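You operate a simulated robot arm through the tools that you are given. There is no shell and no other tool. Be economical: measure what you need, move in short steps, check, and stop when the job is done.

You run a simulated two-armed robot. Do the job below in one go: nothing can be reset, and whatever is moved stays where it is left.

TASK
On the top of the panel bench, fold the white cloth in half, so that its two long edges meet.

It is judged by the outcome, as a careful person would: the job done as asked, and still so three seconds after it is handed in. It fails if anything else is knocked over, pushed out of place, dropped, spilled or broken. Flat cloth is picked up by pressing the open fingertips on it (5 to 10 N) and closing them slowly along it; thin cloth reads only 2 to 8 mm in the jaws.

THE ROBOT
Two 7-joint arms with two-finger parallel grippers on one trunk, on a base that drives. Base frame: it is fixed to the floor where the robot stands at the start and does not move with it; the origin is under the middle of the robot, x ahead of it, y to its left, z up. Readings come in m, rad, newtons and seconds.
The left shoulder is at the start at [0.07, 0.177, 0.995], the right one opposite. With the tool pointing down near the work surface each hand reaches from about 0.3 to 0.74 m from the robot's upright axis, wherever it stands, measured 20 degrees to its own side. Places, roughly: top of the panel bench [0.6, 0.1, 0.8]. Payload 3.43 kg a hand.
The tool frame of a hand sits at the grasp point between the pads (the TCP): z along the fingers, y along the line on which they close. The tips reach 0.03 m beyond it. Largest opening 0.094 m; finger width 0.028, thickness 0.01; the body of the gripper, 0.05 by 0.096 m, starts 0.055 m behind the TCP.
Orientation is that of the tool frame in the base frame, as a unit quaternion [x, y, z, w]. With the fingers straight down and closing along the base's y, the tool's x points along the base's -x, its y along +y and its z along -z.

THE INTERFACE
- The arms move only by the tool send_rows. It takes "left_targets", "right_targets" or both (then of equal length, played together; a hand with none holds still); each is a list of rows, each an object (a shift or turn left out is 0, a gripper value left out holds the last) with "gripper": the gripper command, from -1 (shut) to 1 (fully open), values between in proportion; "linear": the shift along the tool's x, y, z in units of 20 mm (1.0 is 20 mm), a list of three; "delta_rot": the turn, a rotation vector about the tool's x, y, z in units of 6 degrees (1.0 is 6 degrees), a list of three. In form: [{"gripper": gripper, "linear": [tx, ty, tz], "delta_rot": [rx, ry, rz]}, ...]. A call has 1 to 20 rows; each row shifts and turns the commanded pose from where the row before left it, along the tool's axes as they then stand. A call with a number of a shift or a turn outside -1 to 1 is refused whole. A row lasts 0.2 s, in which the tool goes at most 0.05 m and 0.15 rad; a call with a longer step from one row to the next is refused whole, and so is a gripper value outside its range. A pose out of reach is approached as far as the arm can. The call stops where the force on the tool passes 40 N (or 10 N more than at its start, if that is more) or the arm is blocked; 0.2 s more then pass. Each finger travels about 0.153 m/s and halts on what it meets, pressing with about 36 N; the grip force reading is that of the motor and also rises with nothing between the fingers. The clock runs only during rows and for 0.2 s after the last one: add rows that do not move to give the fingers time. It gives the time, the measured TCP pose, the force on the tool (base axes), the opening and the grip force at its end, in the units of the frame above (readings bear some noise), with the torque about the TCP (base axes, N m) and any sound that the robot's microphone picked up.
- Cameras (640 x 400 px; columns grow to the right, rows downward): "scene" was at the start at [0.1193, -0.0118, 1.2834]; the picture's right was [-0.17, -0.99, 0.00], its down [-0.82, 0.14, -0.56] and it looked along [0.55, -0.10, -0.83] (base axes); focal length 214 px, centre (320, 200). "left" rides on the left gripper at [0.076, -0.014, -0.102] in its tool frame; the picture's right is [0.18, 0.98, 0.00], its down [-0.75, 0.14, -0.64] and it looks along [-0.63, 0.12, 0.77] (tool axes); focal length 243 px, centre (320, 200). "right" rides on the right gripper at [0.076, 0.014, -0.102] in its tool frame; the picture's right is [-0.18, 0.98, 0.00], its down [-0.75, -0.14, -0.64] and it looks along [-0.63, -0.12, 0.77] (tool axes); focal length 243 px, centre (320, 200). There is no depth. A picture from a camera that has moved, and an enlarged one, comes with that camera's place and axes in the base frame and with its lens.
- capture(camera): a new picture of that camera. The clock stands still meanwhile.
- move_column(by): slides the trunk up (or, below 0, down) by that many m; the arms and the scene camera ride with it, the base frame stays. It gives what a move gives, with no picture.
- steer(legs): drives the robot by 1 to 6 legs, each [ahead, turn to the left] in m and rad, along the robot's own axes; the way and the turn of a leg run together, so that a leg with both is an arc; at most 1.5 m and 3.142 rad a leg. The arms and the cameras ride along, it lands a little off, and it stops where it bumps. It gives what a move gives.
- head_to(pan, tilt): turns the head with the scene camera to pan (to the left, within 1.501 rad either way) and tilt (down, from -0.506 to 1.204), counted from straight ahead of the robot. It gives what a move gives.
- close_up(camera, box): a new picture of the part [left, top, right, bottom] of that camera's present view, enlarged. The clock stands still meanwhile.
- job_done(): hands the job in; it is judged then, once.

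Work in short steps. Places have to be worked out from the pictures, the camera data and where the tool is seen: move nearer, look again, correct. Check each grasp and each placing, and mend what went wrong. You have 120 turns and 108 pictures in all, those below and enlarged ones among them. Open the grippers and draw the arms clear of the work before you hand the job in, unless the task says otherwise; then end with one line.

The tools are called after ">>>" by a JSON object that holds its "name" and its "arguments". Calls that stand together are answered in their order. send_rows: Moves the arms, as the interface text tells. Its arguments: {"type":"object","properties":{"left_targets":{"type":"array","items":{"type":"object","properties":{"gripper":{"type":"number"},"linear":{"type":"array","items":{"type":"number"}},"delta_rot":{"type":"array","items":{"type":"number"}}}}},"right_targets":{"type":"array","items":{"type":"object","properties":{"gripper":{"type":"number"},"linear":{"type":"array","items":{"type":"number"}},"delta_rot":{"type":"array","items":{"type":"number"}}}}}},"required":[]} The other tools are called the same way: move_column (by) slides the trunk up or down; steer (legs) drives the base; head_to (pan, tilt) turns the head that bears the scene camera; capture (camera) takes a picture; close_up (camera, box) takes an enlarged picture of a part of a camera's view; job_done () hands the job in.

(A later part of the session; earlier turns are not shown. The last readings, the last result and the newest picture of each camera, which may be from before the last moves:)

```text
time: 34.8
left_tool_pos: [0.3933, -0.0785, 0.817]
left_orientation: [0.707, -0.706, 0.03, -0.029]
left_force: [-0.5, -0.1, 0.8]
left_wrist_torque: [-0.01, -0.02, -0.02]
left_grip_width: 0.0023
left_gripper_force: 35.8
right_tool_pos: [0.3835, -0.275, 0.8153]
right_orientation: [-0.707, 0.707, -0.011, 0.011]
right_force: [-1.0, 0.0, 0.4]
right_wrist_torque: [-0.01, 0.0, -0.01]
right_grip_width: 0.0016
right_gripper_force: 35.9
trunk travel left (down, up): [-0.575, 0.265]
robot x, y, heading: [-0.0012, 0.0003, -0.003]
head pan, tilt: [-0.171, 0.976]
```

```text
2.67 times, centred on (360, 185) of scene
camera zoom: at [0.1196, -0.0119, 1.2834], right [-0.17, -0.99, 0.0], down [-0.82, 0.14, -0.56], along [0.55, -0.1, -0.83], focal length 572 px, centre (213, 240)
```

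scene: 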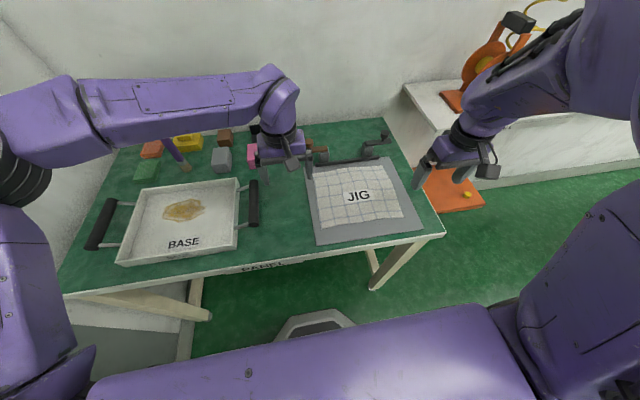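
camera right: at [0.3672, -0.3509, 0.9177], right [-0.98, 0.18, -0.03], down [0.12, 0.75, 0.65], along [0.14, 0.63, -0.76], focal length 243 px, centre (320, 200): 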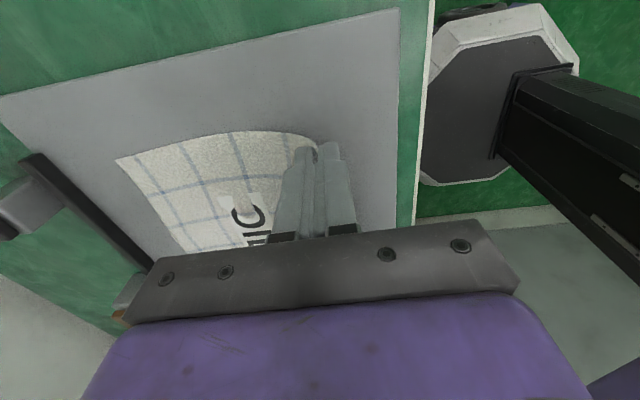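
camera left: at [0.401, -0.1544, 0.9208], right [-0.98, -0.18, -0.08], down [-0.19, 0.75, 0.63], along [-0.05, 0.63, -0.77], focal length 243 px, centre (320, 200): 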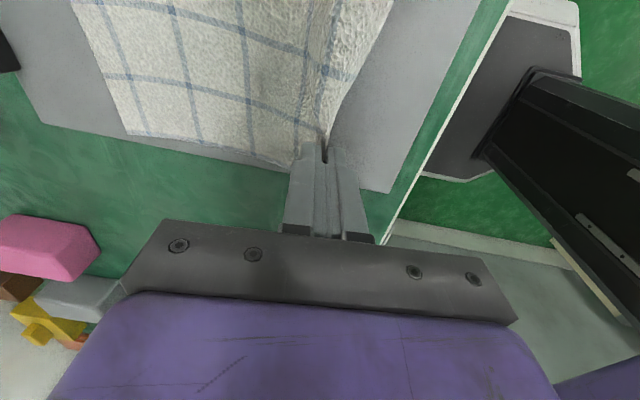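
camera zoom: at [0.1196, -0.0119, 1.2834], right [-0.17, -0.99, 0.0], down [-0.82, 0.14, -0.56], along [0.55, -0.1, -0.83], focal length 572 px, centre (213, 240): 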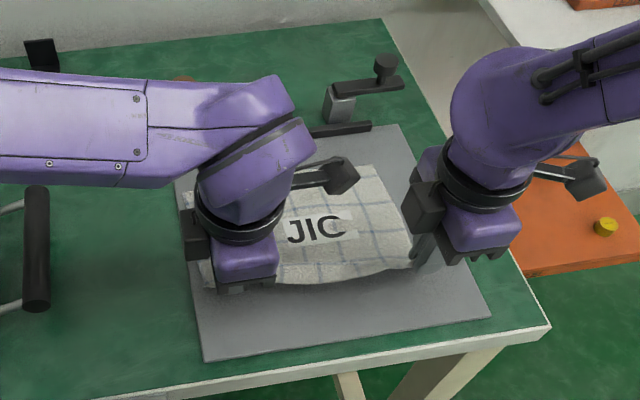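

Both corners are held with no tails. The far edge lies at x≈0.5435, so the fold line is near x≈0.445. I'll carry the edge over in an arc about that line and stop with the tips about 3.5 cm above the far half.

>>> {"name": "send_rows", "arguments": {"left_targets": [{"linear": [0, -0.25, -0.575], "delta_rot": [-0.8, 0, 0]}, {"linear": [0, -0.25, -0.575]}, {}, {"linear": [0, -0.675, -0.3]}, {"linear": [0, -0.675, -0.3]}, {}, {"linear": [0, -0.625, -0.05]}, {"linear": [0, -0.625, -0.05]}, {}, {"linear": [0, -0.625, 0.225]}, {"linear": [0, -0.625, 0.225]}, {}, {"linear": [0, -0.45, 0.5]}, {"linear": [0, -0.45, 0.5]}, {}, {}], "right_targets": [{"linear": [0, -0.3625, -0.667], "delta_rot": [-0.3, 0, 0]}, {"linear": [0, -0.3625, -0.667]}, {}, {"linear": [0, -0.675, -0.375]}, {"linear": [0, -0.675, -0.375]}, {}, {"linear": [0, -0.75, -0.125]}, {"linear": [0, -0.75, -0.125]}, {}, {"linear": [0, -0.75, 0.25]}, {"linear": [0, -0.75, 0.25]}, {}, {"linear": [0, -0.575, 0.6]}, {"linear": [0, -0.575, 0.6]}, {}, {}]}}

>>> {"name": "capture", "arguments": {"camera": "right"}}

>>> {"name": "capture", "arguments": {"camera": "left"}}

>>> {"name": "close_up", "arguments": {"camera": "scene", "box": [270, 110, 450, 260]}}

```text
time: 38.2
left_tool_pos: [0.498, -0.0784, 0.8253]
left_orientation: [-0.706, 0.708, 0.0, -0.001]
left_force: [0.1, 0.4, -0.2]
left_wrist_torque: [0.01, -0.01, 0.02]
left_grip_width: 0.0024
left_gripper_force: 36.1
right_tool_pos: [0.5093, -0.2742, 0.8275]
right_orientation: [-0.707, 0.707, 0.0, -0.001]
right_force: [0.0, 1.1, -0.2]
right_wrist_torque: [0.0, 0.03, -0.03]
right_grip_width: 0.0017
right_gripper_force: 36.0
trunk travel left (down, up): [-0.575, 0.265]
robot x, y, heading: [-0.0002, -0.0021, -0.001]
head pan, tilt: [-0.171, 0.976]
```

```text
76 pictures are left
camera right: at [0.4945, -0.3506, 0.9305], right [-0.98, 0.18, 0.0], down [0.14, 0.75, 0.64], along [0.12, 0.63, -0.77], focal length 243 px, centre (320, 200)
```

right: 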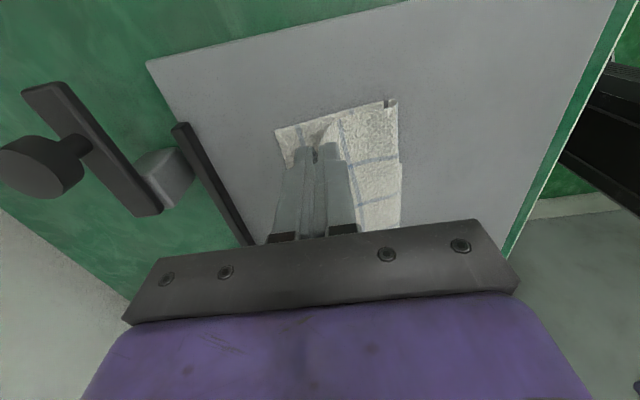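

```text
75 pictures are left
camera left: at [0.5137, -0.1549, 0.9278], right [-0.98, -0.18, 0.0], down [-0.14, 0.75, 0.64], along [-0.12, 0.63, -0.77], focal length 243 px, centre (320, 200)
```

left: 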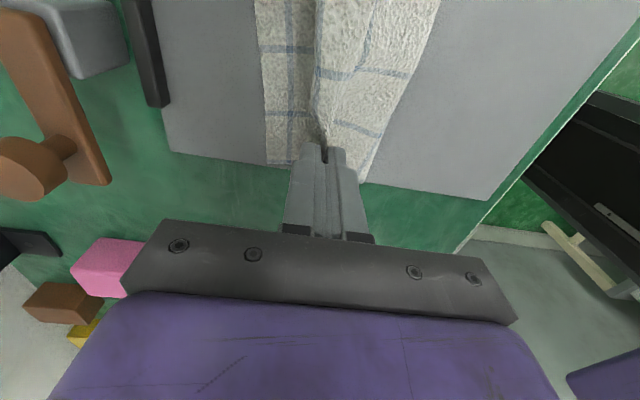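

```text
2.67 times, centred on (360, 185) of scene
camera zoom: at [0.1197, -0.012, 1.2834], right [-0.17, -0.99, 0.0], down [-0.82, 0.14, -0.56], along [0.55, -0.1, -0.83], focal length 572 px, centre (213, 240)
```

zoom: 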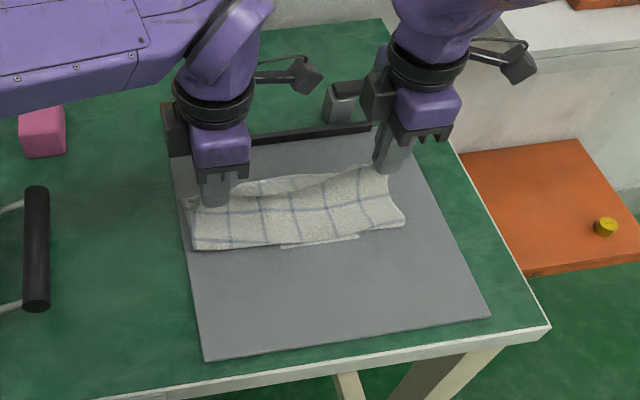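

The fold looks good: fold line near x≈0.45, far edge ≈0.538. I'll lower the hands toward the far half.

>>> {"name": "send_rows", "arguments": {"left_targets": [{"linear": [0, -0.25, 0.5]}, {"linear": [0, -0.25, 0.5]}, {"linear": [0, -0.1, 0.45]}, {}, {}], "right_targets": [{"linear": [0, -0.3, 0.5]}, {"linear": [0, -0.3, 0.55]}, {"linear": [0, -0.1, 0.5]}, {}, {}]}}

>>> {"name": "capture", "arguments": {"camera": "right"}}

>>> {"name": "capture", "arguments": {"camera": "left"}}

>>> {"name": "close_up", "arguments": {"camera": "scene", "box": [270, 110, 450, 260]}}

```text
time: 39.4
left_tool_pos: [0.5103, -0.0783, 0.7962]
left_orientation: [0.707, -0.707, -0.001, -0.001]
left_force: [-0.5, 0.8, -1.0]
left_wrist_torque: [-0.01, 0.0, -0.03]
left_grip_width: 0.0021
left_gripper_force: 36.1
right_tool_pos: [0.5247, -0.2738, 0.798]
right_orientation: [-0.707, 0.708, 0.001, 0.0]
right_force: [0.2, -1.1, 0.6]
right_wrist_torque: [0.02, 0.02, -0.02]
right_grip_width: 0.0015
right_gripper_force: 36.0
trunk travel left (down, up): [-0.575, 0.265]
robot x, y, heading: [0.0027, -0.0019, 0.001]
head pan, tilt: [-0.171, 0.976]
```

```text
73 pictures are left
camera right: at [0.5087, -0.3505, 0.8996], right [-0.98, 0.18, 0.0], down [0.14, 0.75, 0.64], along [0.12, 0.63, -0.77], focal length 243 px, centre (320, 200)
```

right: 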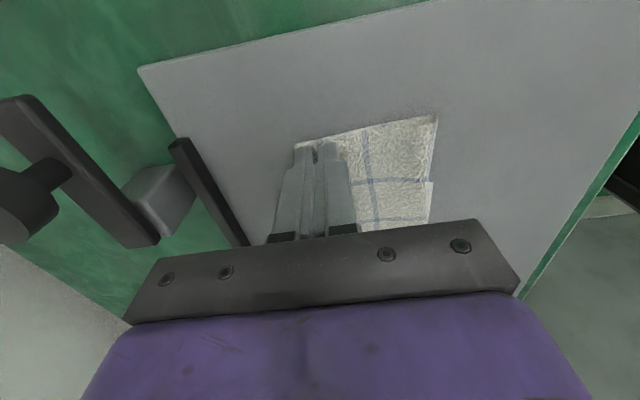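

```text
72 pictures are left
camera left: at [0.525, -0.1547, 0.8986], right [-0.98, -0.18, 0.0], down [-0.14, 0.75, 0.64], along [-0.12, 0.63, -0.77], focal length 243 px, centre (320, 200)
```

left: 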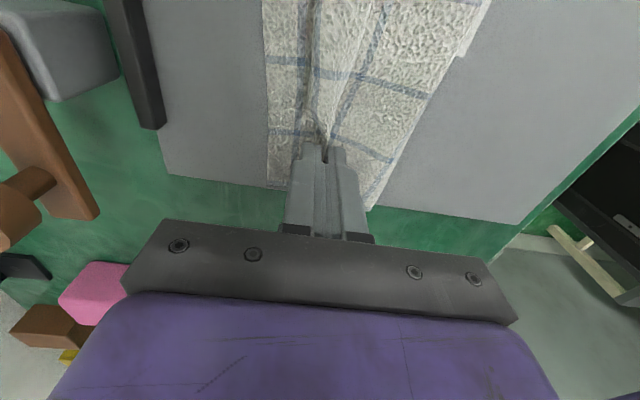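

```text
2.67 times, centred on (360, 185) of scene
camera zoom: at [0.1195, -0.0119, 1.2834], right [-0.17, -0.99, 0.0], down [-0.82, 0.14, -0.56], along [0.55, -0.1, -0.83], focal length 572 px, centre (213, 240)
```

zoom: 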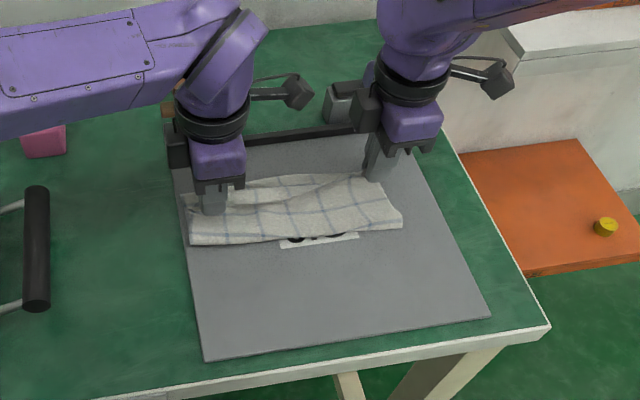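

Edges are near each other. I'll lower 4 mm more, open gently, rise clear, and look.

>>> {"name": "send_rows", "arguments": {"left_targets": [{"linear": [0, 0, 0.15]}, {}, {"gripper": -0.9}, {"gripper": -0.8}, {"gripper": -0.7}, {"gripper": -0.6}, {"gripper": -0.5}, {"gripper": -0.4}, {}, {"linear": [0, 0, -0.5]}, {"linear": [0, 0, -1]}, {"linear": [0, 0, -1]}, {"linear": [-1, 0, -1]}, {"linear": [-1, 0, -0.5]}, {}], "right_targets": [{"linear": [0, 0, 0.2]}, {}, {"gripper": -0.9}, {"gripper": -0.8}, {"gripper": -0.7}, {"gripper": -0.6}, {"gripper": -0.5}, {"gripper": -0.4}, {}, {"linear": [0, 0, -0.5]}, {"linear": [0, 0, -1]}, {"linear": [0, 0, -1]}, {"linear": [1, 0, -1]}, {"linear": [1, 0, -0.5]}, {}]}}

>>> {"name": "capture", "arguments": {"camera": "right"}}

>>> {"name": "capture", "arguments": {"camera": "left"}}

>>> {"name": "close_up", "arguments": {"camera": "scene", "box": [290, 130, 430, 217]}}

```text
time: 42.6
left_tool_pos: [0.5107, -0.0373, 0.8733]
left_orientation: [0.707, -0.707, 0.001, 0.0]
left_force: [-0.4, 0.0, 0.4]
left_wrist_torque: [0.04, 0.03, -0.02]
left_grip_width: 0.0282
left_gripper_force: 0.1
right_tool_pos: [0.5251, -0.3153, 0.8735]
right_orientation: [0.707, -0.707, 0.0, 0.0]
right_force: [-0.2, 0.3, -0.5]
right_wrist_torque: [-0.01, 0.02, -0.01]
right_grip_width: 0.0282
right_gripper_force: 0.1
trunk travel left (down, up): [-0.575, 0.265]
robot x, y, heading: [0.0008, -0.004, 0.004]
head pan, tilt: [-0.171, 0.976]
```

```text
70 pictures are left
camera right: at [0.5087, -0.3914, 0.9758], right [-0.98, 0.18, 0.0], down [0.14, 0.75, 0.64], along [0.12, 0.63, -0.77], focal length 243 px, centre (320, 200)
```

right: 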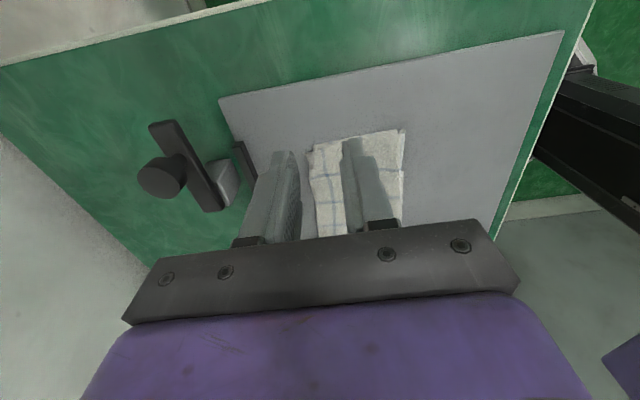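

```text
69 pictures are left
camera left: at [0.525, -0.1145, 0.9758], right [-0.98, -0.18, 0.0], down [-0.14, 0.75, 0.64], along [-0.12, 0.63, -0.77], focal length 243 px, centre (320, 200)
```

left: 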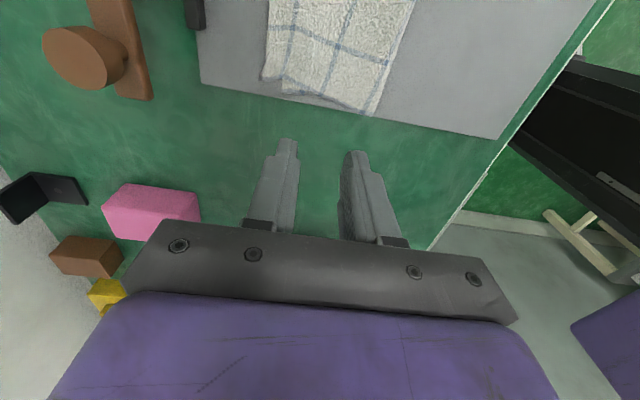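

```text
4.57 times, centred on (360, 174) of scene
camera zoom: at [0.1196, -0.012, 1.2834], right [-0.17, -0.99, 0.0], down [-0.82, 0.14, -0.56], along [0.55, -0.1, -0.83], focal length 980 px, centre (137, 321)
```

zoom: 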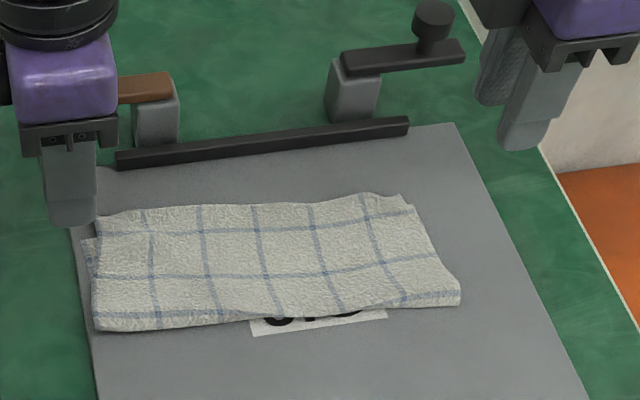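

The flaps opened out nicely. I'll zoom in to judge how well the long edges meet.

>>> {"name": "close_up", "arguments": {"camera": "left", "box": [230, 0, 430, 125]}}

>>> {"name": "close_up", "arguments": {"camera": "right", "box": [280, 110, 440, 240]}}

>>> {"name": "close_up", "arguments": {"camera": "scene", "box": [300, 160, 400, 210]}}

```text
3.20 times, centred on (330, 62) of left
camera zoom: at [0.525, -0.1145, 0.9758], right [-0.98, -0.18, 0.0], down [-0.14, 0.75, 0.64], along [-0.12, 0.63, -0.77], focal length 776 px, centre (288, 640)
```

zoom: 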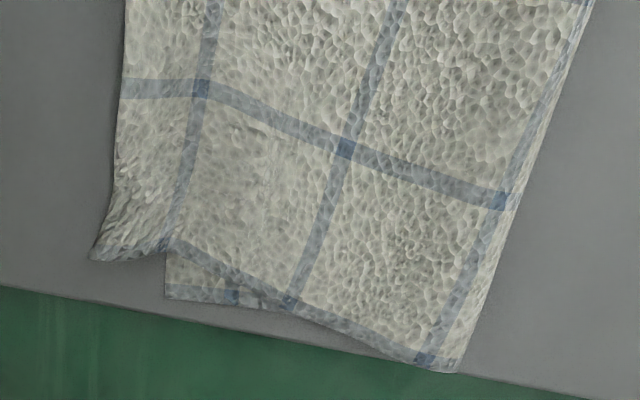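

```text
3.08 times, centred on (360, 175) of right
camera zoom: at [0.5087, -0.3914, 0.9758], right [-0.98, 0.18, 0.0], down [0.14, 0.75, 0.64], along [0.12, 0.63, -0.77], focal length 746 px, centre (197, 277)
```

zoom: 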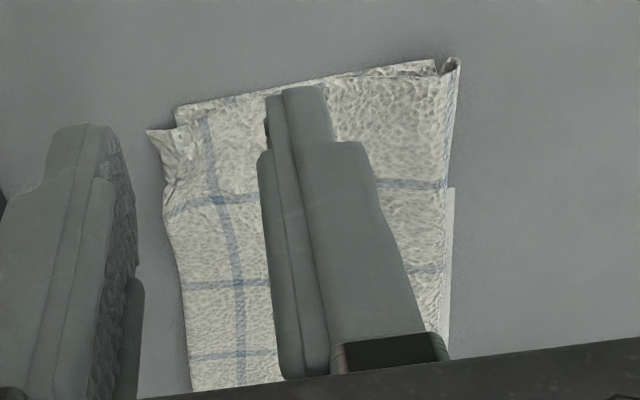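

```text
6.40 times, centred on (350, 185) of scene
camera zoom: at [0.1196, -0.012, 1.2834], right [-0.17, -0.99, 0.0], down [-0.82, 0.14, -0.56], along [0.55, -0.1, -0.83], focal length 1373 px, centre (128, 296)
```

zoom: 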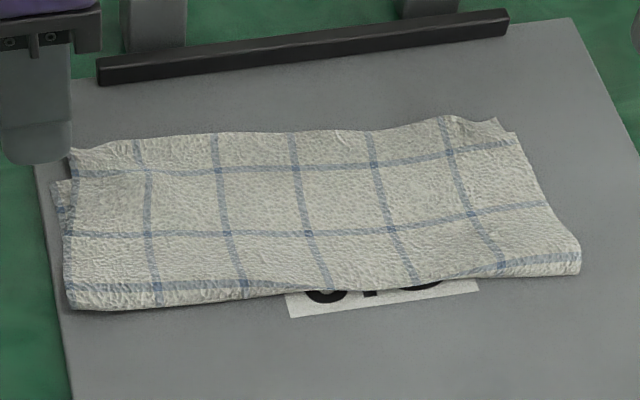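

The top edge overhangs the bottom one by about 10–13 mm (0.558 against 0.543), so the fold line must move a little toward me. I'll try sliding the top layer back with closed fingertips pressed lightly near the fold. First I move above it.

>>> {"name": "send_rows", "arguments": {"left_targets": [{"gripper": -1, "linear": [0.533, 0.408, 0.9]}, {"linear": [0.533, 0.408, 0.9]}, {"linear": [0.533, 0.408, 0.9]}, {"linear": [0.533, 0.408, 0.9]}, {}, {}], "right_targets": [{"gripper": -1, "linear": [-0.69, 0.59, 0.9]}, {"linear": [-0.69, 0.59, 0.9]}, {"linear": [-0.69, 0.59, 0.9]}, {"linear": [-0.69, 0.59, 0.9]}, {}, {}]}}

>>> {"name": "close_up", "arguments": {"camera": "left", "box": [160, 0, 480, 240]}}

>>> {"name": "close_up", "arguments": {"camera": "right", "box": [160, 40, 480, 240]}}

```text
time: 44.0
left_tool_pos: [0.4789, -0.0804, 0.7999]
left_orientation: [0.707, -0.707, -0.001, 0.001]
left_force: [0.2, 0.0, 1.4]
left_wrist_torque: [-0.02, 0.02, -0.05]
left_grip_width: 0.0002
left_gripper_force: 32.6
right_tool_pos: [0.4758, -0.2589, 0.8004]
right_orientation: [-0.707, 0.707, 0.0, 0.0]
right_force: [-0.6, 0.0, 0.7]
right_wrist_torque: [0.0, 0.0, -0.02]
right_grip_width: 0.0001
right_gripper_force: 32.8
trunk travel left (down, up): [-0.575, 0.265]
robot x, y, heading: [-0.0016, -0.0031, 0.001]
head pan, tilt: [-0.171, 0.976]
```

```text
1.67 times, centred on (320, 120) of left
camera zoom: at [0.4935, -0.1571, 0.9034], right [-0.98, -0.18, 0.0], down [-0.14, 0.75, 0.64], along [-0.12, 0.63, -0.77], focal length 404 px, centre (320, 333)
```

zoom: 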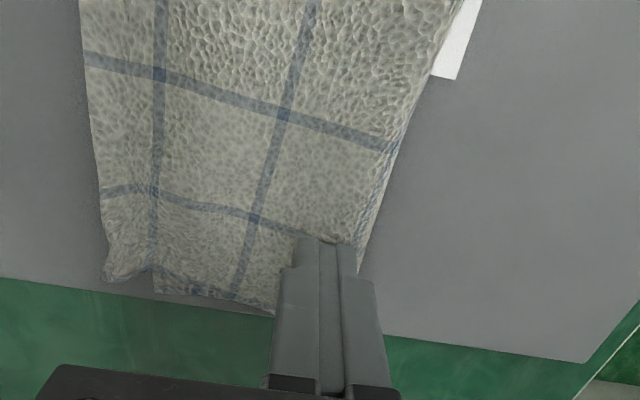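

```text
2.00 times, centred on (320, 140) of right
camera zoom: at [0.4603, -0.3355, 0.9031], right [-0.98, 0.18, 0.0], down [0.14, 0.75, 0.64], along [0.12, 0.63, -0.77], focal length 485 px, centre (320, 320)
```

zoom: 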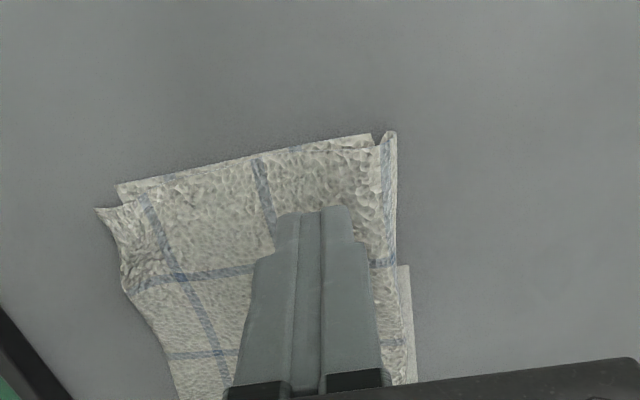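

Now I lower onto the top layer.

>>> {"name": "send_rows", "arguments": {"left_targets": [{"linear": [0, 0, 0.15]}, {"linear": [0, 0, 0.1]}, {"linear": [0, 0, 0.1]}, {}], "right_targets": [{"linear": [0, 0, 0.15]}, {"linear": [0, 0, 0.1]}, {"linear": [0, 0, 0.1]}, {}]}}

```text
time: 45.0
left_tool_pos: [0.4781, -0.0806, 0.7948]
left_orientation: [0.707, -0.707, 0.0, -0.001]
left_force: [-0.1, -0.3, -0.2]
left_wrist_torque: [0.0, 0.02, -0.01]
left_grip_width: 0.0002
left_gripper_force: 33.2
right_tool_pos: [0.4763, -0.2602, 0.7943]
right_orientation: [-0.707, 0.707, -0.001, 0.0]
right_force: [1.0, 0.2, 0.3]
right_wrist_torque: [-0.02, 0.03, -0.02]
right_grip_width: 0.0
right_gripper_force: 33.2
trunk travel left (down, up): [-0.575, 0.265]
robot x, y, heading: [-0.0011, -0.001, 0.003]
head pan, tilt: [-0.171, 0.976]
```

Not touching yet, so I lower 4 mm more.

>>> {"name": "send_rows", "arguments": {"left_targets": [{"linear": [0, 0, 0.1]}, {"linear": [0, 0, 0.1]}, {}], "right_targets": [{"linear": [0, 0, 0.1]}, {"linear": [0, 0, 0.1]}, {}]}}

```text
time: 45.8
left_tool_pos: [0.4768, -0.0809, 0.7902]
left_orientation: [0.708, -0.707, -0.001, 0.0]
left_force: [-0.7, -0.1, -1.0]
left_wrist_torque: [0.01, 0.03, -0.02]
left_grip_width: 0.0
left_gripper_force: 32.8
right_tool_pos: [0.4759, -0.2588, 0.7899]
right_orientation: [-0.707, 0.707, 0.001, 0.0]
right_force: [-1.0, 0.6, 1.0]
right_wrist_torque: [-0.01, -0.03, 0.02]
right_grip_width: 0.0001
right_gripper_force: 32.8
trunk travel left (down, up): [-0.575, 0.265]
robot x, y, heading: [0.0, 0.0033, -0.003]
head pan, tilt: [-0.171, 0.976]
```

>>> {"name": "send_rows", "arguments": {"left_targets": [{"linear": [0, 0, 0.06]}, {"linear": [0, 0, 0.06]}, {}], "right_targets": [{"linear": [0, 0, 0.06]}, {"linear": [0, 0, 0.06]}, {}]}}

```text
time: 46.6
left_tool_pos: [0.4771, -0.0808, 0.7873]
left_orientation: [-0.707, 0.708, 0.0, -0.001]
left_force: [-0.3, 0.0, -0.3]
left_wrist_torque: [-0.01, -0.02, -0.02]
left_grip_width: 0.0
left_gripper_force: 33.0
right_tool_pos: [0.4753, -0.2597, 0.787]
right_orientation: [0.707, -0.707, 0.0, 0.001]
right_force: [0.7, 0.2, 1.0]
right_wrist_torque: [0.01, 0.0, 0.01]
right_grip_width: 0.0
right_gripper_force: 33.3
trunk travel left (down, up): [-0.575, 0.265]
robot x, y, heading: [0.0012, 0.0033, 0.006]
head pan, tilt: [-0.171, 0.976]
```

Still no force at plate height; lower another 1 mm.

>>> {"name": "send_rows", "arguments": {"left_targets": [{"linear": [0, 0, 0.05]}, {}], "right_targets": [{"linear": [0, 0, 0.05]}, {}]}}

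>>> {"name": "close_up", "arguments": {"camera": "left", "box": [160, 0, 480, 240]}}

```text
time: 47.2
left_tool_pos: [0.4769, -0.0815, 0.7878]
left_orientation: [0.708, -0.707, 0.001, -0.001]
left_force: [-0.4, -0.1, 0.7]
left_wrist_torque: [0.02, 0.03, -0.02]
left_grip_width: 0.0
left_gripper_force: 33.6
right_tool_pos: [0.475, -0.2588, 0.7878]
right_orientation: [0.707, -0.707, 0.001, -0.001]
right_force: [0.1, -1.2, 9.0]
right_wrist_torque: [-0.13, 0.0, 0.01]
right_grip_width: 0.0001
right_gripper_force: 33.3
trunk travel left (down, up): [-0.575, 0.265]
robot x, y, heading: [-0.0007, -0.0007, -0.004]
head pan, tilt: [-0.171, 0.976]
```

```text
1.67 times, centred on (320, 120) of left
camera zoom: at [0.4918, -0.1571, 0.8906], right [-0.98, -0.18, 0.0], down [-0.14, 0.75, 0.64], along [-0.12, 0.63, -0.77], focal length 404 px, centre (320, 333)
```

zoom: 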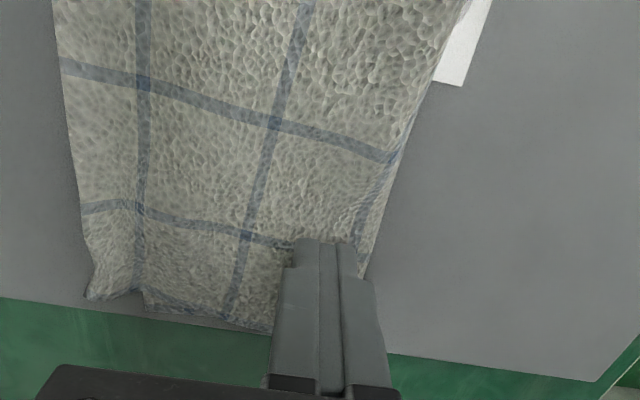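

Right presses at 9 N, left at ~1 N. I'll add 0.8 mm on the left, then drag 12 mm toward me slowly.

>>> {"name": "send_rows", "arguments": {"left_targets": [{"linear": [0, 0, 0.04]}, {}, {"linear": [0, 0.1, 0]}, {"linear": [0, 0.1, 0]}, {"linear": [0, 0.1, 0]}, {"linear": [0, 0.1, 0]}, {"linear": [0, 0.1, 0]}, {"linear": [0, 0.1, 0]}, {}], "right_targets": [{"linear": [0, 0, -0.01]}, {}, {"linear": [0, 0.1, 0]}, {"linear": [0, 0.1, 0]}, {"linear": [0, 0.1, 0]}, {"linear": [0, 0.1, 0]}, {"linear": [0, 0.1, 0]}, {"linear": [0, 0.1, 0]}, {}]}}

>>> {"name": "close_up", "arguments": {"camera": "left", "box": [160, 0, 480, 240]}}

>>> {"name": "close_up", "arguments": {"camera": "right", "box": [160, 40, 480, 240]}}

>>> {"name": "close_up", "arguments": {"camera": "scene", "box": [300, 150, 410, 210]}}

```text
time: 49.2
left_tool_pos: [0.4643, -0.0802, 0.7875]
left_orientation: [0.707, -0.707, 0.001, 0.0]
left_force: [3.1, -0.3, 14.3]
left_wrist_torque: [0.12, -0.04, -0.02]
left_grip_width: 0.0
left_gripper_force: 32.6
right_tool_pos: [0.4624, -0.2584, 0.7872]
right_orientation: [-0.707, 0.707, 0.001, 0.001]
right_force: [0.1, -0.2, 1.2]
right_wrist_torque: [-0.03, 0.02, 0.01]
right_grip_width: 0.0
right_gripper_force: 32.6
trunk travel left (down, up): [-0.575, 0.265]
robot x, y, heading: [-0.0002, 0.0004, 0.005]
head pan, tilt: [-0.171, 0.976]
```

```text
1.67 times, centred on (320, 120) of left
camera zoom: at [0.4797, -0.157, 0.8902], right [-0.98, -0.19, 0.0], down [-0.14, 0.75, 0.64], along [-0.12, 0.63, -0.77], focal length 404 px, centre (320, 333)
```

zoom: 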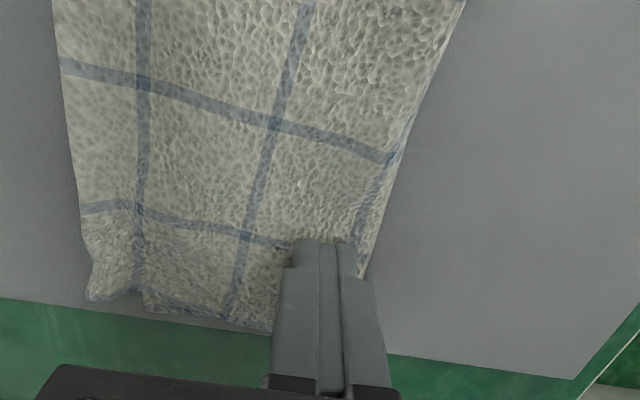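

```text
2.00 times, centred on (320, 140) of right
camera zoom: at [0.4478, -0.3353, 0.8906], right [-0.98, 0.18, 0.0], down [0.14, 0.75, 0.64], along [0.12, 0.63, -0.77], focal length 485 px, centre (320, 320)
```

zoom: 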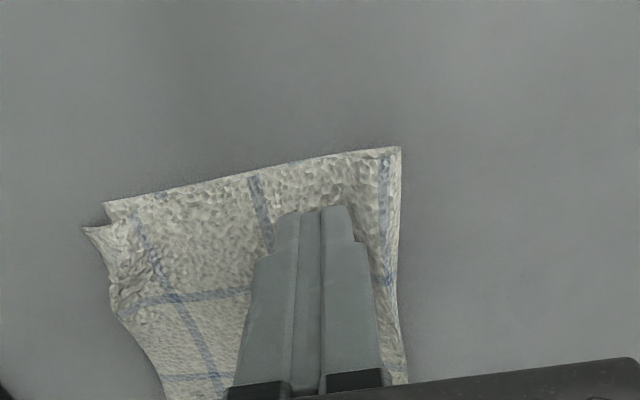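

```text
5.82 times, centred on (355, 180) of scene
camera zoom: at [0.1179, -0.0114, 1.2836], right [-0.17, -0.99, 0.0], down [-0.82, 0.14, -0.56], along [0.55, -0.1, -0.83], focal length 1248 px, centre (116, 316)
```

zoom: 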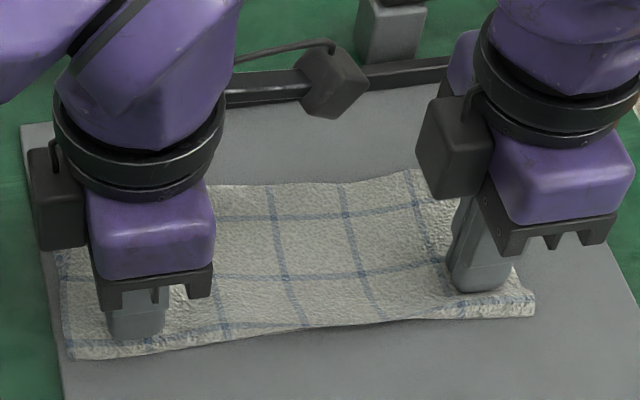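

Both layers moved together, so friction alone won't shift just the top. Instead I'll pinch only the overhanging top edge, lift it, and re-lay it. I raise the hands, move over the far edge, and look.

>>> {"name": "send_rows", "arguments": {"left_targets": [{"linear": [0, 0, -0.5]}, {"linear": [0, 0, -0.8]}, {"linear": [0, -1, -0.4], "gripper": -0.68}, {"linear": [0, -1, 0]}, {"linear": [0, -1, 0]}, {"linear": [0, -1, 0]}, {}], "right_targets": [{"linear": [0, 0, -0.5]}, {"linear": [0, 0, -0.8]}, {"linear": [0, -1, -0.4], "gripper": -0.68}, {"linear": [0, -1, 0]}, {"linear": [0, -1, 0]}, {"linear": [0, -1, 0]}, {}]}}

>>> {"name": "close_up", "arguments": {"camera": "left", "box": [200, 0, 520, 240]}}

>>> {"name": "close_up", "arguments": {"camera": "right", "box": [200, 40, 520, 240]}}

```text
time: 50.8
left_tool_pos: [0.5457, -0.0814, 0.821]
left_orientation: [-0.707, 0.707, 0.001, 0.0]
left_force: [-1.0, -0.2, -0.4]
left_wrist_torque: [0.0, 0.01, -0.03]
left_grip_width: 0.015
left_gripper_force: 0.1
right_tool_pos: [0.5437, -0.2605, 0.8202]
right_orientation: [-0.707, 0.707, -0.001, 0.0]
right_force: [-0.1, -0.4, 0.6]
right_wrist_torque: [0.0, -0.02, 0.0]
right_grip_width: 0.015
right_gripper_force: 0.1
trunk travel left (down, up): [-0.575, 0.265]
robot x, y, heading: [0.0018, 0.0037, -0.001]
head pan, tilt: [-0.171, 0.976]
```

```text
1.67 times, centred on (360, 120) of left
camera zoom: at [0.5601, -0.1577, 0.9236], right [-0.98, -0.18, 0.0], down [-0.14, 0.75, 0.64], along [-0.12, 0.63, -0.77], focal length 404 px, centre (253, 333)
```

zoom: 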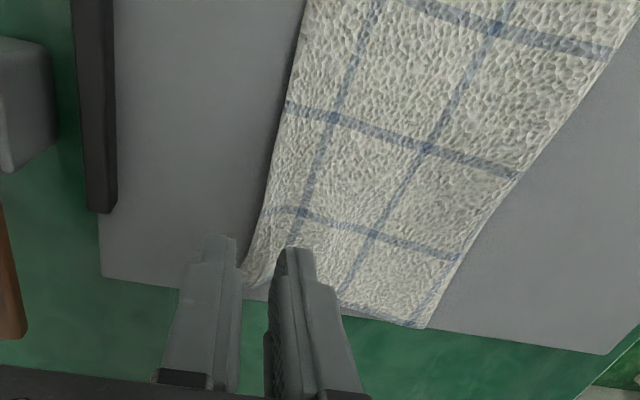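

```text
2.00 times, centred on (360, 140) of right
camera zoom: at [0.5288, -0.3357, 0.9244], right [-0.98, 0.18, 0.0], down [0.14, 0.75, 0.64], along [0.12, 0.63, -0.77], focal length 485 px, centre (240, 320)
```

zoom: 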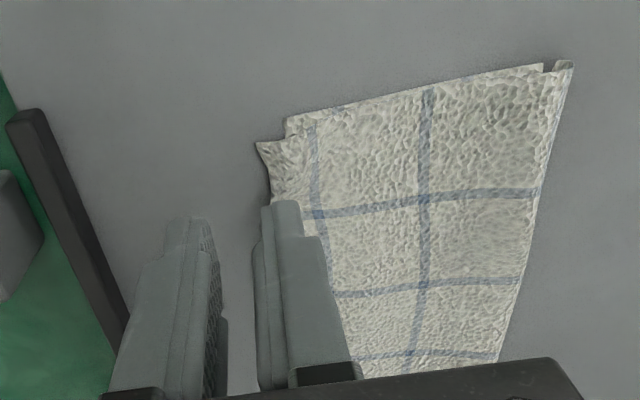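

The top edge is at x≈0.543 (left) and 0.533 (right). I'll set a 14 mm opening with the outer (+x) finger tilted low just beyond the edge, and descend to just above contact.

>>> {"name": "send_rows", "arguments": {"left_targets": [{"gripper": -0.7, "linear": [0, 0.2, 0], "delta_rot": [-0.8, 0, 0]}, {"linear": [0, 0, 0.6]}, {"linear": [0, 0, 0.6]}, {"linear": [0, 0, 0.15]}, {}], "right_targets": [{"gripper": -0.7, "linear": [0, 0.6, 0], "delta_rot": [-0.8, 0, 0]}, {"linear": [0, 0, 0.6]}, {"linear": [0, 0, 0.6]}, {"linear": [0, 0, 0.15]}, {}]}}

>>> {"name": "close_up", "arguments": {"camera": "left", "box": [200, 80, 440, 240]}}

>>> {"name": "close_up", "arguments": {"camera": "right", "box": [200, 80, 440, 240]}}

```text
time: 52.0
left_tool_pos: [0.539, -0.0804, 0.7941]
left_orientation: [0.707, -0.706, -0.029, 0.029]
left_force: [0.1, -0.1, -0.8]
left_wrist_torque: [0.0, -0.01, -0.02]
left_grip_width: 0.0141
left_gripper_force: 0.0
right_tool_pos: [0.5289, -0.2582, 0.7938]
right_orientation: [0.707, -0.706, -0.03, 0.03]
right_force: [0.0, -0.2, -0.2]
right_wrist_torque: [-0.01, 0.04, 0.0]
right_grip_width: 0.0139
right_gripper_force: 0.1
trunk travel left (down, up): [-0.575, 0.265]
robot x, y, heading: [0.0009, -0.0019, 0.0]
head pan, tilt: [-0.171, 0.976]
```

```text
2.50 times, centred on (320, 160) of left
camera zoom: at [0.5628, -0.1574, 0.8943], right [-0.98, -0.19, 0.08], down [-0.09, 0.75, 0.65], along [-0.18, 0.63, -0.75], focal length 606 px, centre (320, 300)
```

zoom: 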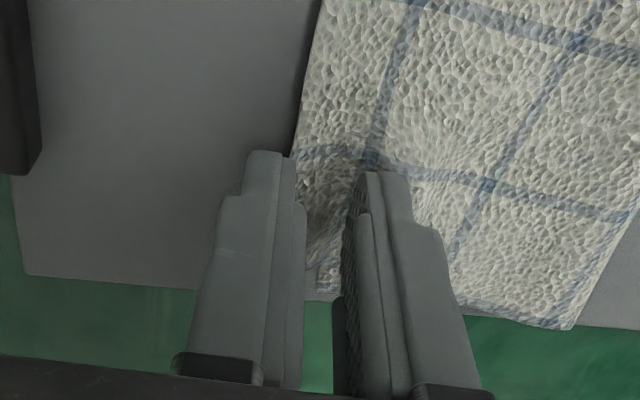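

```text
2.50 times, centred on (320, 160) of right
camera zoom: at [0.5234, -0.3352, 0.8976], right [-0.98, 0.18, 0.08], down [0.19, 0.75, 0.63], along [0.05, 0.63, -0.77], focal length 606 px, centre (320, 300)
```

zoom: 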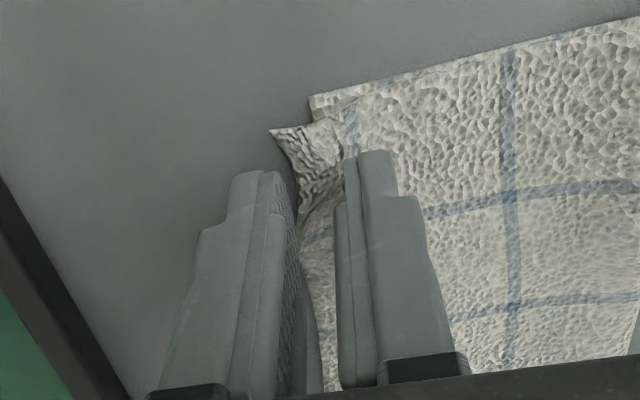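

Edge lines are right at the outer fingers. I'll nudge +2 mm and +1 mm and lower to contact.

>>> {"name": "send_rows", "arguments": {"left_targets": [{"linear": [0, -0.13, 0]}, {"linear": [0, 0, 0.1]}, {"linear": [0, 0, 0.15]}, {}], "right_targets": [{"linear": [0, -0.08, 0]}, {"linear": [0, 0, 0.1]}, {"linear": [0, 0, 0.15]}, {}]}}

```text
time: 53.0
left_tool_pos: [0.5426, -0.0818, 0.7881]
left_orientation: [0.707, -0.706, -0.03, 0.03]
left_force: [0.5, 0.4, 0.1]
left_wrist_torque: [-0.01, 0.0, 0.0]
left_grip_width: 0.0139
left_gripper_force: 0.2
right_tool_pos: [0.531, -0.2597, 0.7903]
right_orientation: [-0.706, 0.707, 0.029, -0.03]
right_force: [0.7, 0.3, 0.0]
right_wrist_torque: [-0.01, -0.02, -0.02]
right_grip_width: 0.014
right_gripper_force: 0.0
trunk travel left (down, up): [-0.575, 0.265]
robot x, y, heading: [-0.0002, -0.0048, 0.0]
head pan, tilt: [-0.171, 0.976]
```

>>> {"name": "send_rows", "arguments": {"left_targets": [{"linear": [0, 0, 0.06]}, {}], "right_targets": [{"linear": [0, 0, 0.09]}, {}]}}

```text
time: 53.6
left_tool_pos: [0.5413, -0.081, 0.7878]
left_orientation: [0.707, -0.706, -0.029, 0.029]
left_force: [1.6, 0.4, 7.2]
left_wrist_torque: [0.01, -0.08, -0.02]
left_grip_width: 0.0145
left_gripper_force: 0.4
right_tool_pos: [0.5305, -0.2594, 0.7877]
right_orientation: [0.707, -0.706, -0.03, 0.03]
right_force: [0.4, 0.3, 0.8]
right_wrist_torque: [0.01, 0.0, 0.01]
right_grip_width: 0.0141
right_gripper_force: 0.1
trunk travel left (down, up): [-0.575, 0.265]
robot x, y, heading: [0.0002, -0.0009, -0.0]
head pan, tilt: [-0.171, 0.976]
```

Left at 7 N. The right needs about 0.8 mm more, then both close slowly.

>>> {"name": "send_rows", "arguments": {"left_targets": [{}, {}, {"gripper": -0.75}, {"gripper": -0.8}, {"gripper": -0.85}, {"gripper": -0.9}, {"gripper": -0.95}, {"gripper": -1}, {}, {}], "right_targets": [{"linear": [0, 0, 0.04]}, {}, {"gripper": -0.75}, {"gripper": -0.8}, {"gripper": -0.85}, {"gripper": -0.9}, {"gripper": -0.95}, {"gripper": -1}, {}, {}]}}

>>> {"name": "close_up", "arguments": {"camera": "left", "box": [200, 80, 440, 240]}}

>>> {"name": "close_up", "arguments": {"camera": "right", "box": [200, 80, 440, 240]}}

```text
time: 55.8
left_tool_pos: [0.5422, -0.0802, 0.7878]
left_orientation: [0.707, -0.706, -0.03, 0.029]
left_force: [-0.1, -0.6, 1.2]
left_wrist_torque: [0.0, 0.02, -0.01]
left_grip_width: 0.0001
left_gripper_force: 33.0
right_tool_pos: [0.5298, -0.2586, 0.7868]
right_orientation: [-0.706, 0.707, 0.029, -0.029]
right_force: [-1.0, 1.2, 7.4]
right_wrist_torque: [0.02, 0.04, 0.02]
right_grip_width: 0.0
right_gripper_force: 33.0
trunk travel left (down, up): [-0.575, 0.265]
robot x, y, heading: [0.0017, -0.0008, -0.006]
head pan, tilt: [-0.171, 0.976]
```

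```text
2.50 times, centred on (320, 160) of left
camera zoom: at [0.5643, -0.1569, 0.8884], right [-0.98, -0.19, 0.08], down [-0.09, 0.75, 0.65], along [-0.18, 0.63, -0.75], focal length 606 px, centre (320, 300)
```

zoom: 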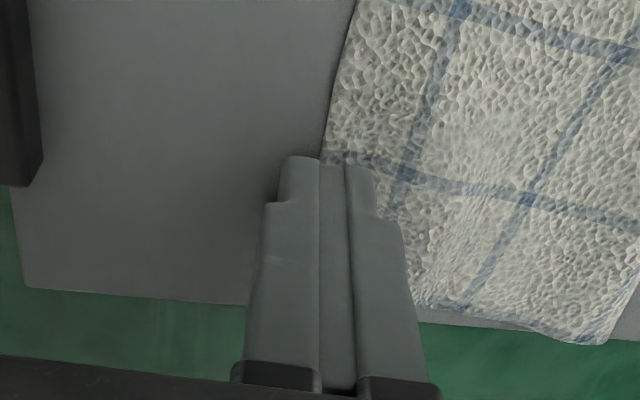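

```text
2.50 times, centred on (320, 160) of right
camera zoom: at [0.5234, -0.3348, 0.8908], right [-0.98, 0.18, 0.08], down [0.19, 0.75, 0.63], along [0.05, 0.63, -0.77], focal length 606 px, centre (320, 300)
```

zoom: 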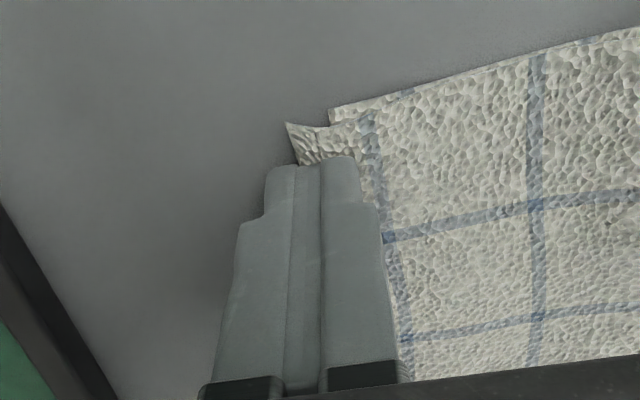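

Both slipped. A better way is to turn the grippers 90° so they close along y, with the finger pads only over the overhanging strip, so only the top layer is gathered. I raise, level and turn.

>>> {"name": "send_rows", "arguments": {"left_targets": [{"linear": [0, 0, -0.8]}, {"linear": [0, 0, -0.8], "delta_rot": [0.8, 0, 0]}, {"linear": [0, 0, -0.8], "gripper": -0.3}, {"delta_rot": [0, 0, 1]}, {"delta_rot": [0, 0, 1]}, {"delta_rot": [0, 0, 1]}, {"delta_rot": [0, 0, 1]}, {"delta_rot": [0, 0, 1]}, {"delta_rot": [0, 0, 1]}, {"delta_rot": [0, 0, 1]}, {"delta_rot": [0, 0, 1]}, {"delta_rot": [0, 0, 1]}, {"delta_rot": [0, 0, 1]}, {"delta_rot": [0, 0, 1]}, {"delta_rot": [0, 0, 1]}, {"delta_rot": [0, 0, 1]}, {"delta_rot": [0, 0, 1]}, {"delta_rot": [0, 0, 1]}, {}], "right_targets": [{"linear": [0, 0, -0.8]}, {"linear": [0, 0, -0.8], "delta_rot": [0.8, 0, 0]}, {"linear": [0, 0, -0.8], "gripper": -0.3}, {"delta_rot": [0, 0, 1]}, {"delta_rot": [0, 0, 1]}, {"delta_rot": [0, 0, 1]}, {"delta_rot": [0, 0, 1]}, {"delta_rot": [0, 0, 1]}, {"delta_rot": [0, 0, 1]}, {"delta_rot": [0, 0, 1]}, {"delta_rot": [0, 0, 1]}, {"delta_rot": [0, 0, 1]}, {"delta_rot": [0, 0, 1]}, {"delta_rot": [0, 0, 1]}, {"delta_rot": [0, 0, 1]}, {"delta_rot": [0, 0, 1]}, {"delta_rot": [0, 0, 1]}, {"delta_rot": [0, 0, 1]}, {}]}}

>>> {"name": "capture", "arguments": {"camera": "left"}}

>>> {"name": "capture", "arguments": {"camera": "right"}}

```text
time: 59.8
left_tool_pos: [0.5439, -0.0811, 0.8342]
left_orientation: [0.001, 1.0, 0.0, 0.0]
left_force: [0.7, 0.0, 0.3]
left_wrist_torque: [0.0, 0.0, 0.0]
left_grip_width: 0.0328
left_gripper_force: 0.1
right_tool_pos: [0.5333, -0.2585, 0.8344]
right_orientation: [0.0, 1.0, 0.0, 0.0]
right_force: [0.7, -0.8, 0.7]
right_wrist_torque: [0.0, -0.01, 0.0]
right_grip_width: 0.0325
right_gripper_force: 0.1
trunk travel left (down, up): [-0.575, 0.265]
robot x, y, heading: [-0.0027, -0.001, 0.003]
head pan, tilt: [-0.171, 0.976]
```

```text
52 pictures are left
camera left: at [0.4685, -0.0953, 0.9375], right [-0.18, 0.98, 0.0], down [0.75, 0.14, 0.64], along [0.63, 0.12, -0.77], focal length 243 px, centre (320, 200)
```

left: 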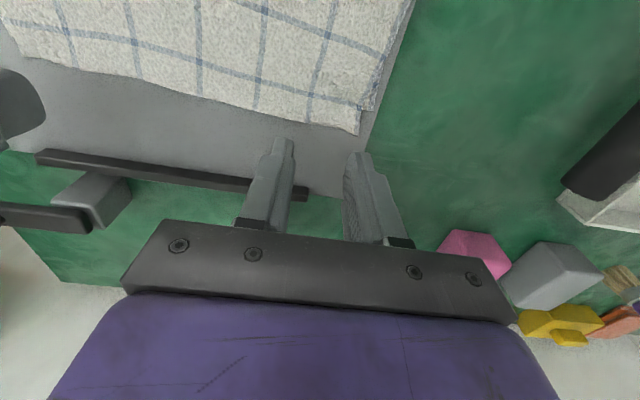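

```text
51 pictures are left
camera right: at [0.4565, -0.2447, 0.9372], right [0.19, 0.98, 0.0], down [0.75, -0.14, 0.64], along [0.63, -0.12, -0.77], focal length 243 px, centre (320, 200)
```

right: 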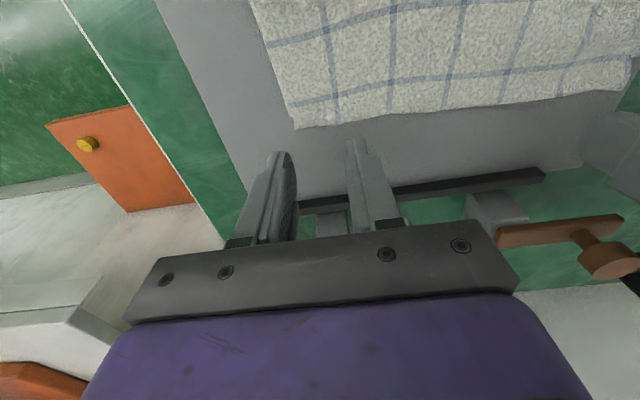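

Edge at x≈0.541 (left) and 0.530 (right), so the pads (x±14 mm) cover only the overhang strip. I shift the right hand slightly inward and lower.

>>> {"name": "send_rows", "arguments": {"left_targets": [{"gripper": -0.4, "linear": [0, -0.2, 0.7]}, {"linear": [0, 0, 0.7]}, {"linear": [0, 0, 0.6]}, {}], "right_targets": [{"gripper": -0.4, "linear": [0, 0.6, 0.7]}, {"linear": [0, 0, 0.7]}, {"linear": [0, 0, 0.6]}, {}]}}

>>> {"name": "close_up", "arguments": {"camera": "left", "box": [200, 80, 440, 240]}}

>>> {"name": "close_up", "arguments": {"camera": "right", "box": [200, 80, 440, 240]}}

```text
time: 60.8
left_tool_pos: [0.5443, -0.0861, 0.7953]
left_orientation: [0.0, 1.0, 0.0, 0.0]
left_force: [0.4, -0.4, 0.5]
left_wrist_torque: [0.03, 0.0, 0.0]
left_grip_width: 0.0283
left_gripper_force: 0.1
right_tool_pos: [0.5325, -0.2467, 0.7945]
right_orientation: [0.0, 1.0, -0.001, -0.001]
right_force: [-0.4, 0.6, 0.1]
right_wrist_torque: [0.01, 0.02, -0.01]
right_grip_width: 0.0282
right_gripper_force: 0.1
trunk travel left (down, up): [-0.575, 0.265]
robot x, y, heading: [-0.0035, 0.0029, -0.007]
head pan, tilt: [-0.171, 0.976]
```

```text
2.50 times, centred on (320, 160) of left
camera zoom: at [0.4686, -0.0996, 0.8971], right [-0.18, 0.98, 0.0], down [0.75, 0.14, 0.64], along [0.63, 0.12, -0.77], focal length 606 px, centre (320, 300)
```

zoom: 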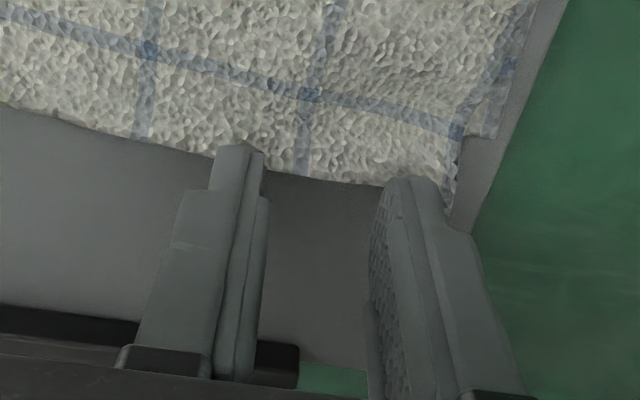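

```text
2.50 times, centred on (320, 160) of right
camera zoom: at [0.4564, -0.2328, 0.897], right [0.18, 0.98, 0.0], down [0.75, -0.14, 0.64], along [0.63, -0.12, -0.77], focal length 606 px, centre (320, 300)
```

zoom: 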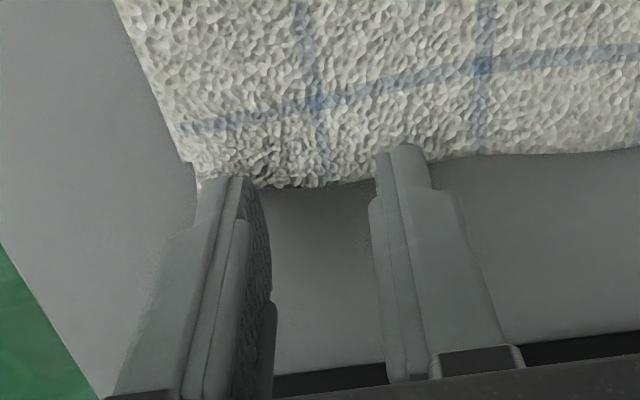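

Left overhang is bigger than I thought (top 0.541, bottom 0.523), while the right is about 10 mm. I nudge left −2 mm and right +2 mm and lower to contact.

>>> {"name": "send_rows", "arguments": {"left_targets": [{"linear": [0.1, 0, 0.1]}, {"linear": [0, 0, 0.15]}, {"linear": [0, 0, 0.13]}, {}], "right_targets": [{"linear": [-0.1, 0, 0.1]}, {"linear": [0, 0, 0.15]}, {"linear": [0, 0, 0.1]}, {}]}}

```text
time: 61.8
left_tool_pos: [0.5418, -0.0837, 0.7876]
left_orientation: [-0.001, 1.0, 0.0, 0.002]
left_force: [-0.6, -0.6, 2.3]
left_wrist_torque: [0.0, 0.03, 0.01]
left_grip_width: 0.0281
left_gripper_force: 0.1
right_tool_pos: [0.5349, -0.2471, 0.7879]
right_orientation: [0.0, 1.0, 0.0, 0.0]
right_force: [0.3, 0.1, 1.3]
right_wrist_torque: [0.0, 0.02, -0.02]
right_grip_width: 0.0281
right_gripper_force: 0.2
trunk travel left (down, up): [-0.575, 0.265]
robot x, y, heading: [-0.0008, 0.0, -0.0]
head pan, tilt: [-0.171, 0.976]
```

Just touching. I'll press slightly more and close slowly.

>>> {"name": "send_rows", "arguments": {"left_targets": [{"linear": [0, 0, 0.05]}, {}, {"gripper": -0.46}, {"gripper": -0.52}, {"gripper": -0.58}, {"gripper": -0.64}, {"gripper": -0.7}, {"gripper": -0.76}, {"gripper": -0.82}, {"gripper": -0.88}, {"gripper": -0.94}, {"gripper": -1}, {}, {}], "right_targets": [{"linear": [0, 0, 0.06]}, {}, {"gripper": -0.46}, {"gripper": -0.52}, {"gripper": -0.58}, {"gripper": -0.64}, {"gripper": -0.7}, {"gripper": -0.76}, {"gripper": -0.82}, {"gripper": -0.88}, {"gripper": -0.94}, {"gripper": -1}, {}, {}]}}

>>> {"name": "close_up", "arguments": {"camera": "left", "box": [200, 80, 440, 240]}}

>>> {"name": "close_up", "arguments": {"camera": "right", "box": [200, 80, 440, 240]}}

```text
time: 64.8
left_tool_pos: [0.5403, -0.0828, 0.7877]
left_orientation: [-0.002, 1.0, 0.001, 0.001]
left_force: [-0.5, -0.1, 7.7]
left_wrist_torque: [0.04, 0.07, -0.02]
left_grip_width: 0.0
left_gripper_force: 32.4
right_tool_pos: [0.5347, -0.2464, 0.788]
right_orientation: [0.0, 1.0, 0.001, 0.001]
right_force: [-0.5, 0.6, 8.3]
right_wrist_torque: [0.04, 0.11, -0.01]
right_grip_width: 0.0014
right_gripper_force: 36.5
trunk travel left (down, up): [-0.575, 0.265]
robot x, y, heading: [-0.0003, -0.0029, 0.001]
head pan, tilt: [-0.171, 0.976]
```

```text
2.50 times, centred on (320, 160) of left
camera zoom: at [0.465, -0.0986, 0.8897], right [-0.19, 0.98, 0.0], down [0.75, 0.14, 0.64], along [0.63, 0.12, -0.77], focal length 606 px, centre (320, 300)
```

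zoom: 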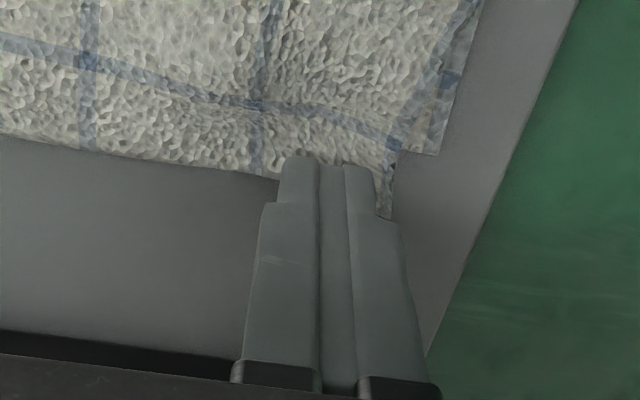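

```text
2.50 times, centred on (320, 160) of right
camera zoom: at [0.4572, -0.2321, 0.8901], right [0.18, 0.98, 0.0], down [0.75, -0.14, 0.64], along [0.63, -0.12, -0.77], focal length 606 px, centre (320, 300)
```

zoom: 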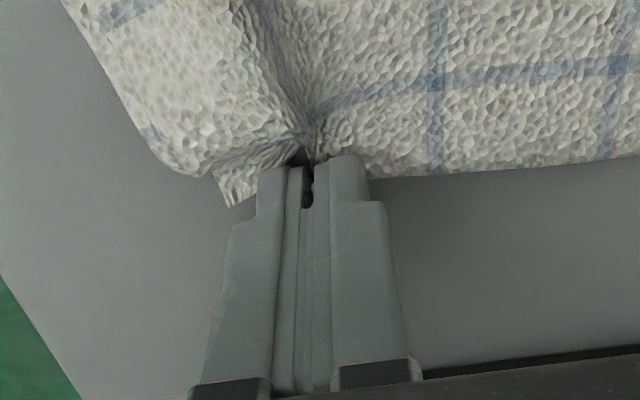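

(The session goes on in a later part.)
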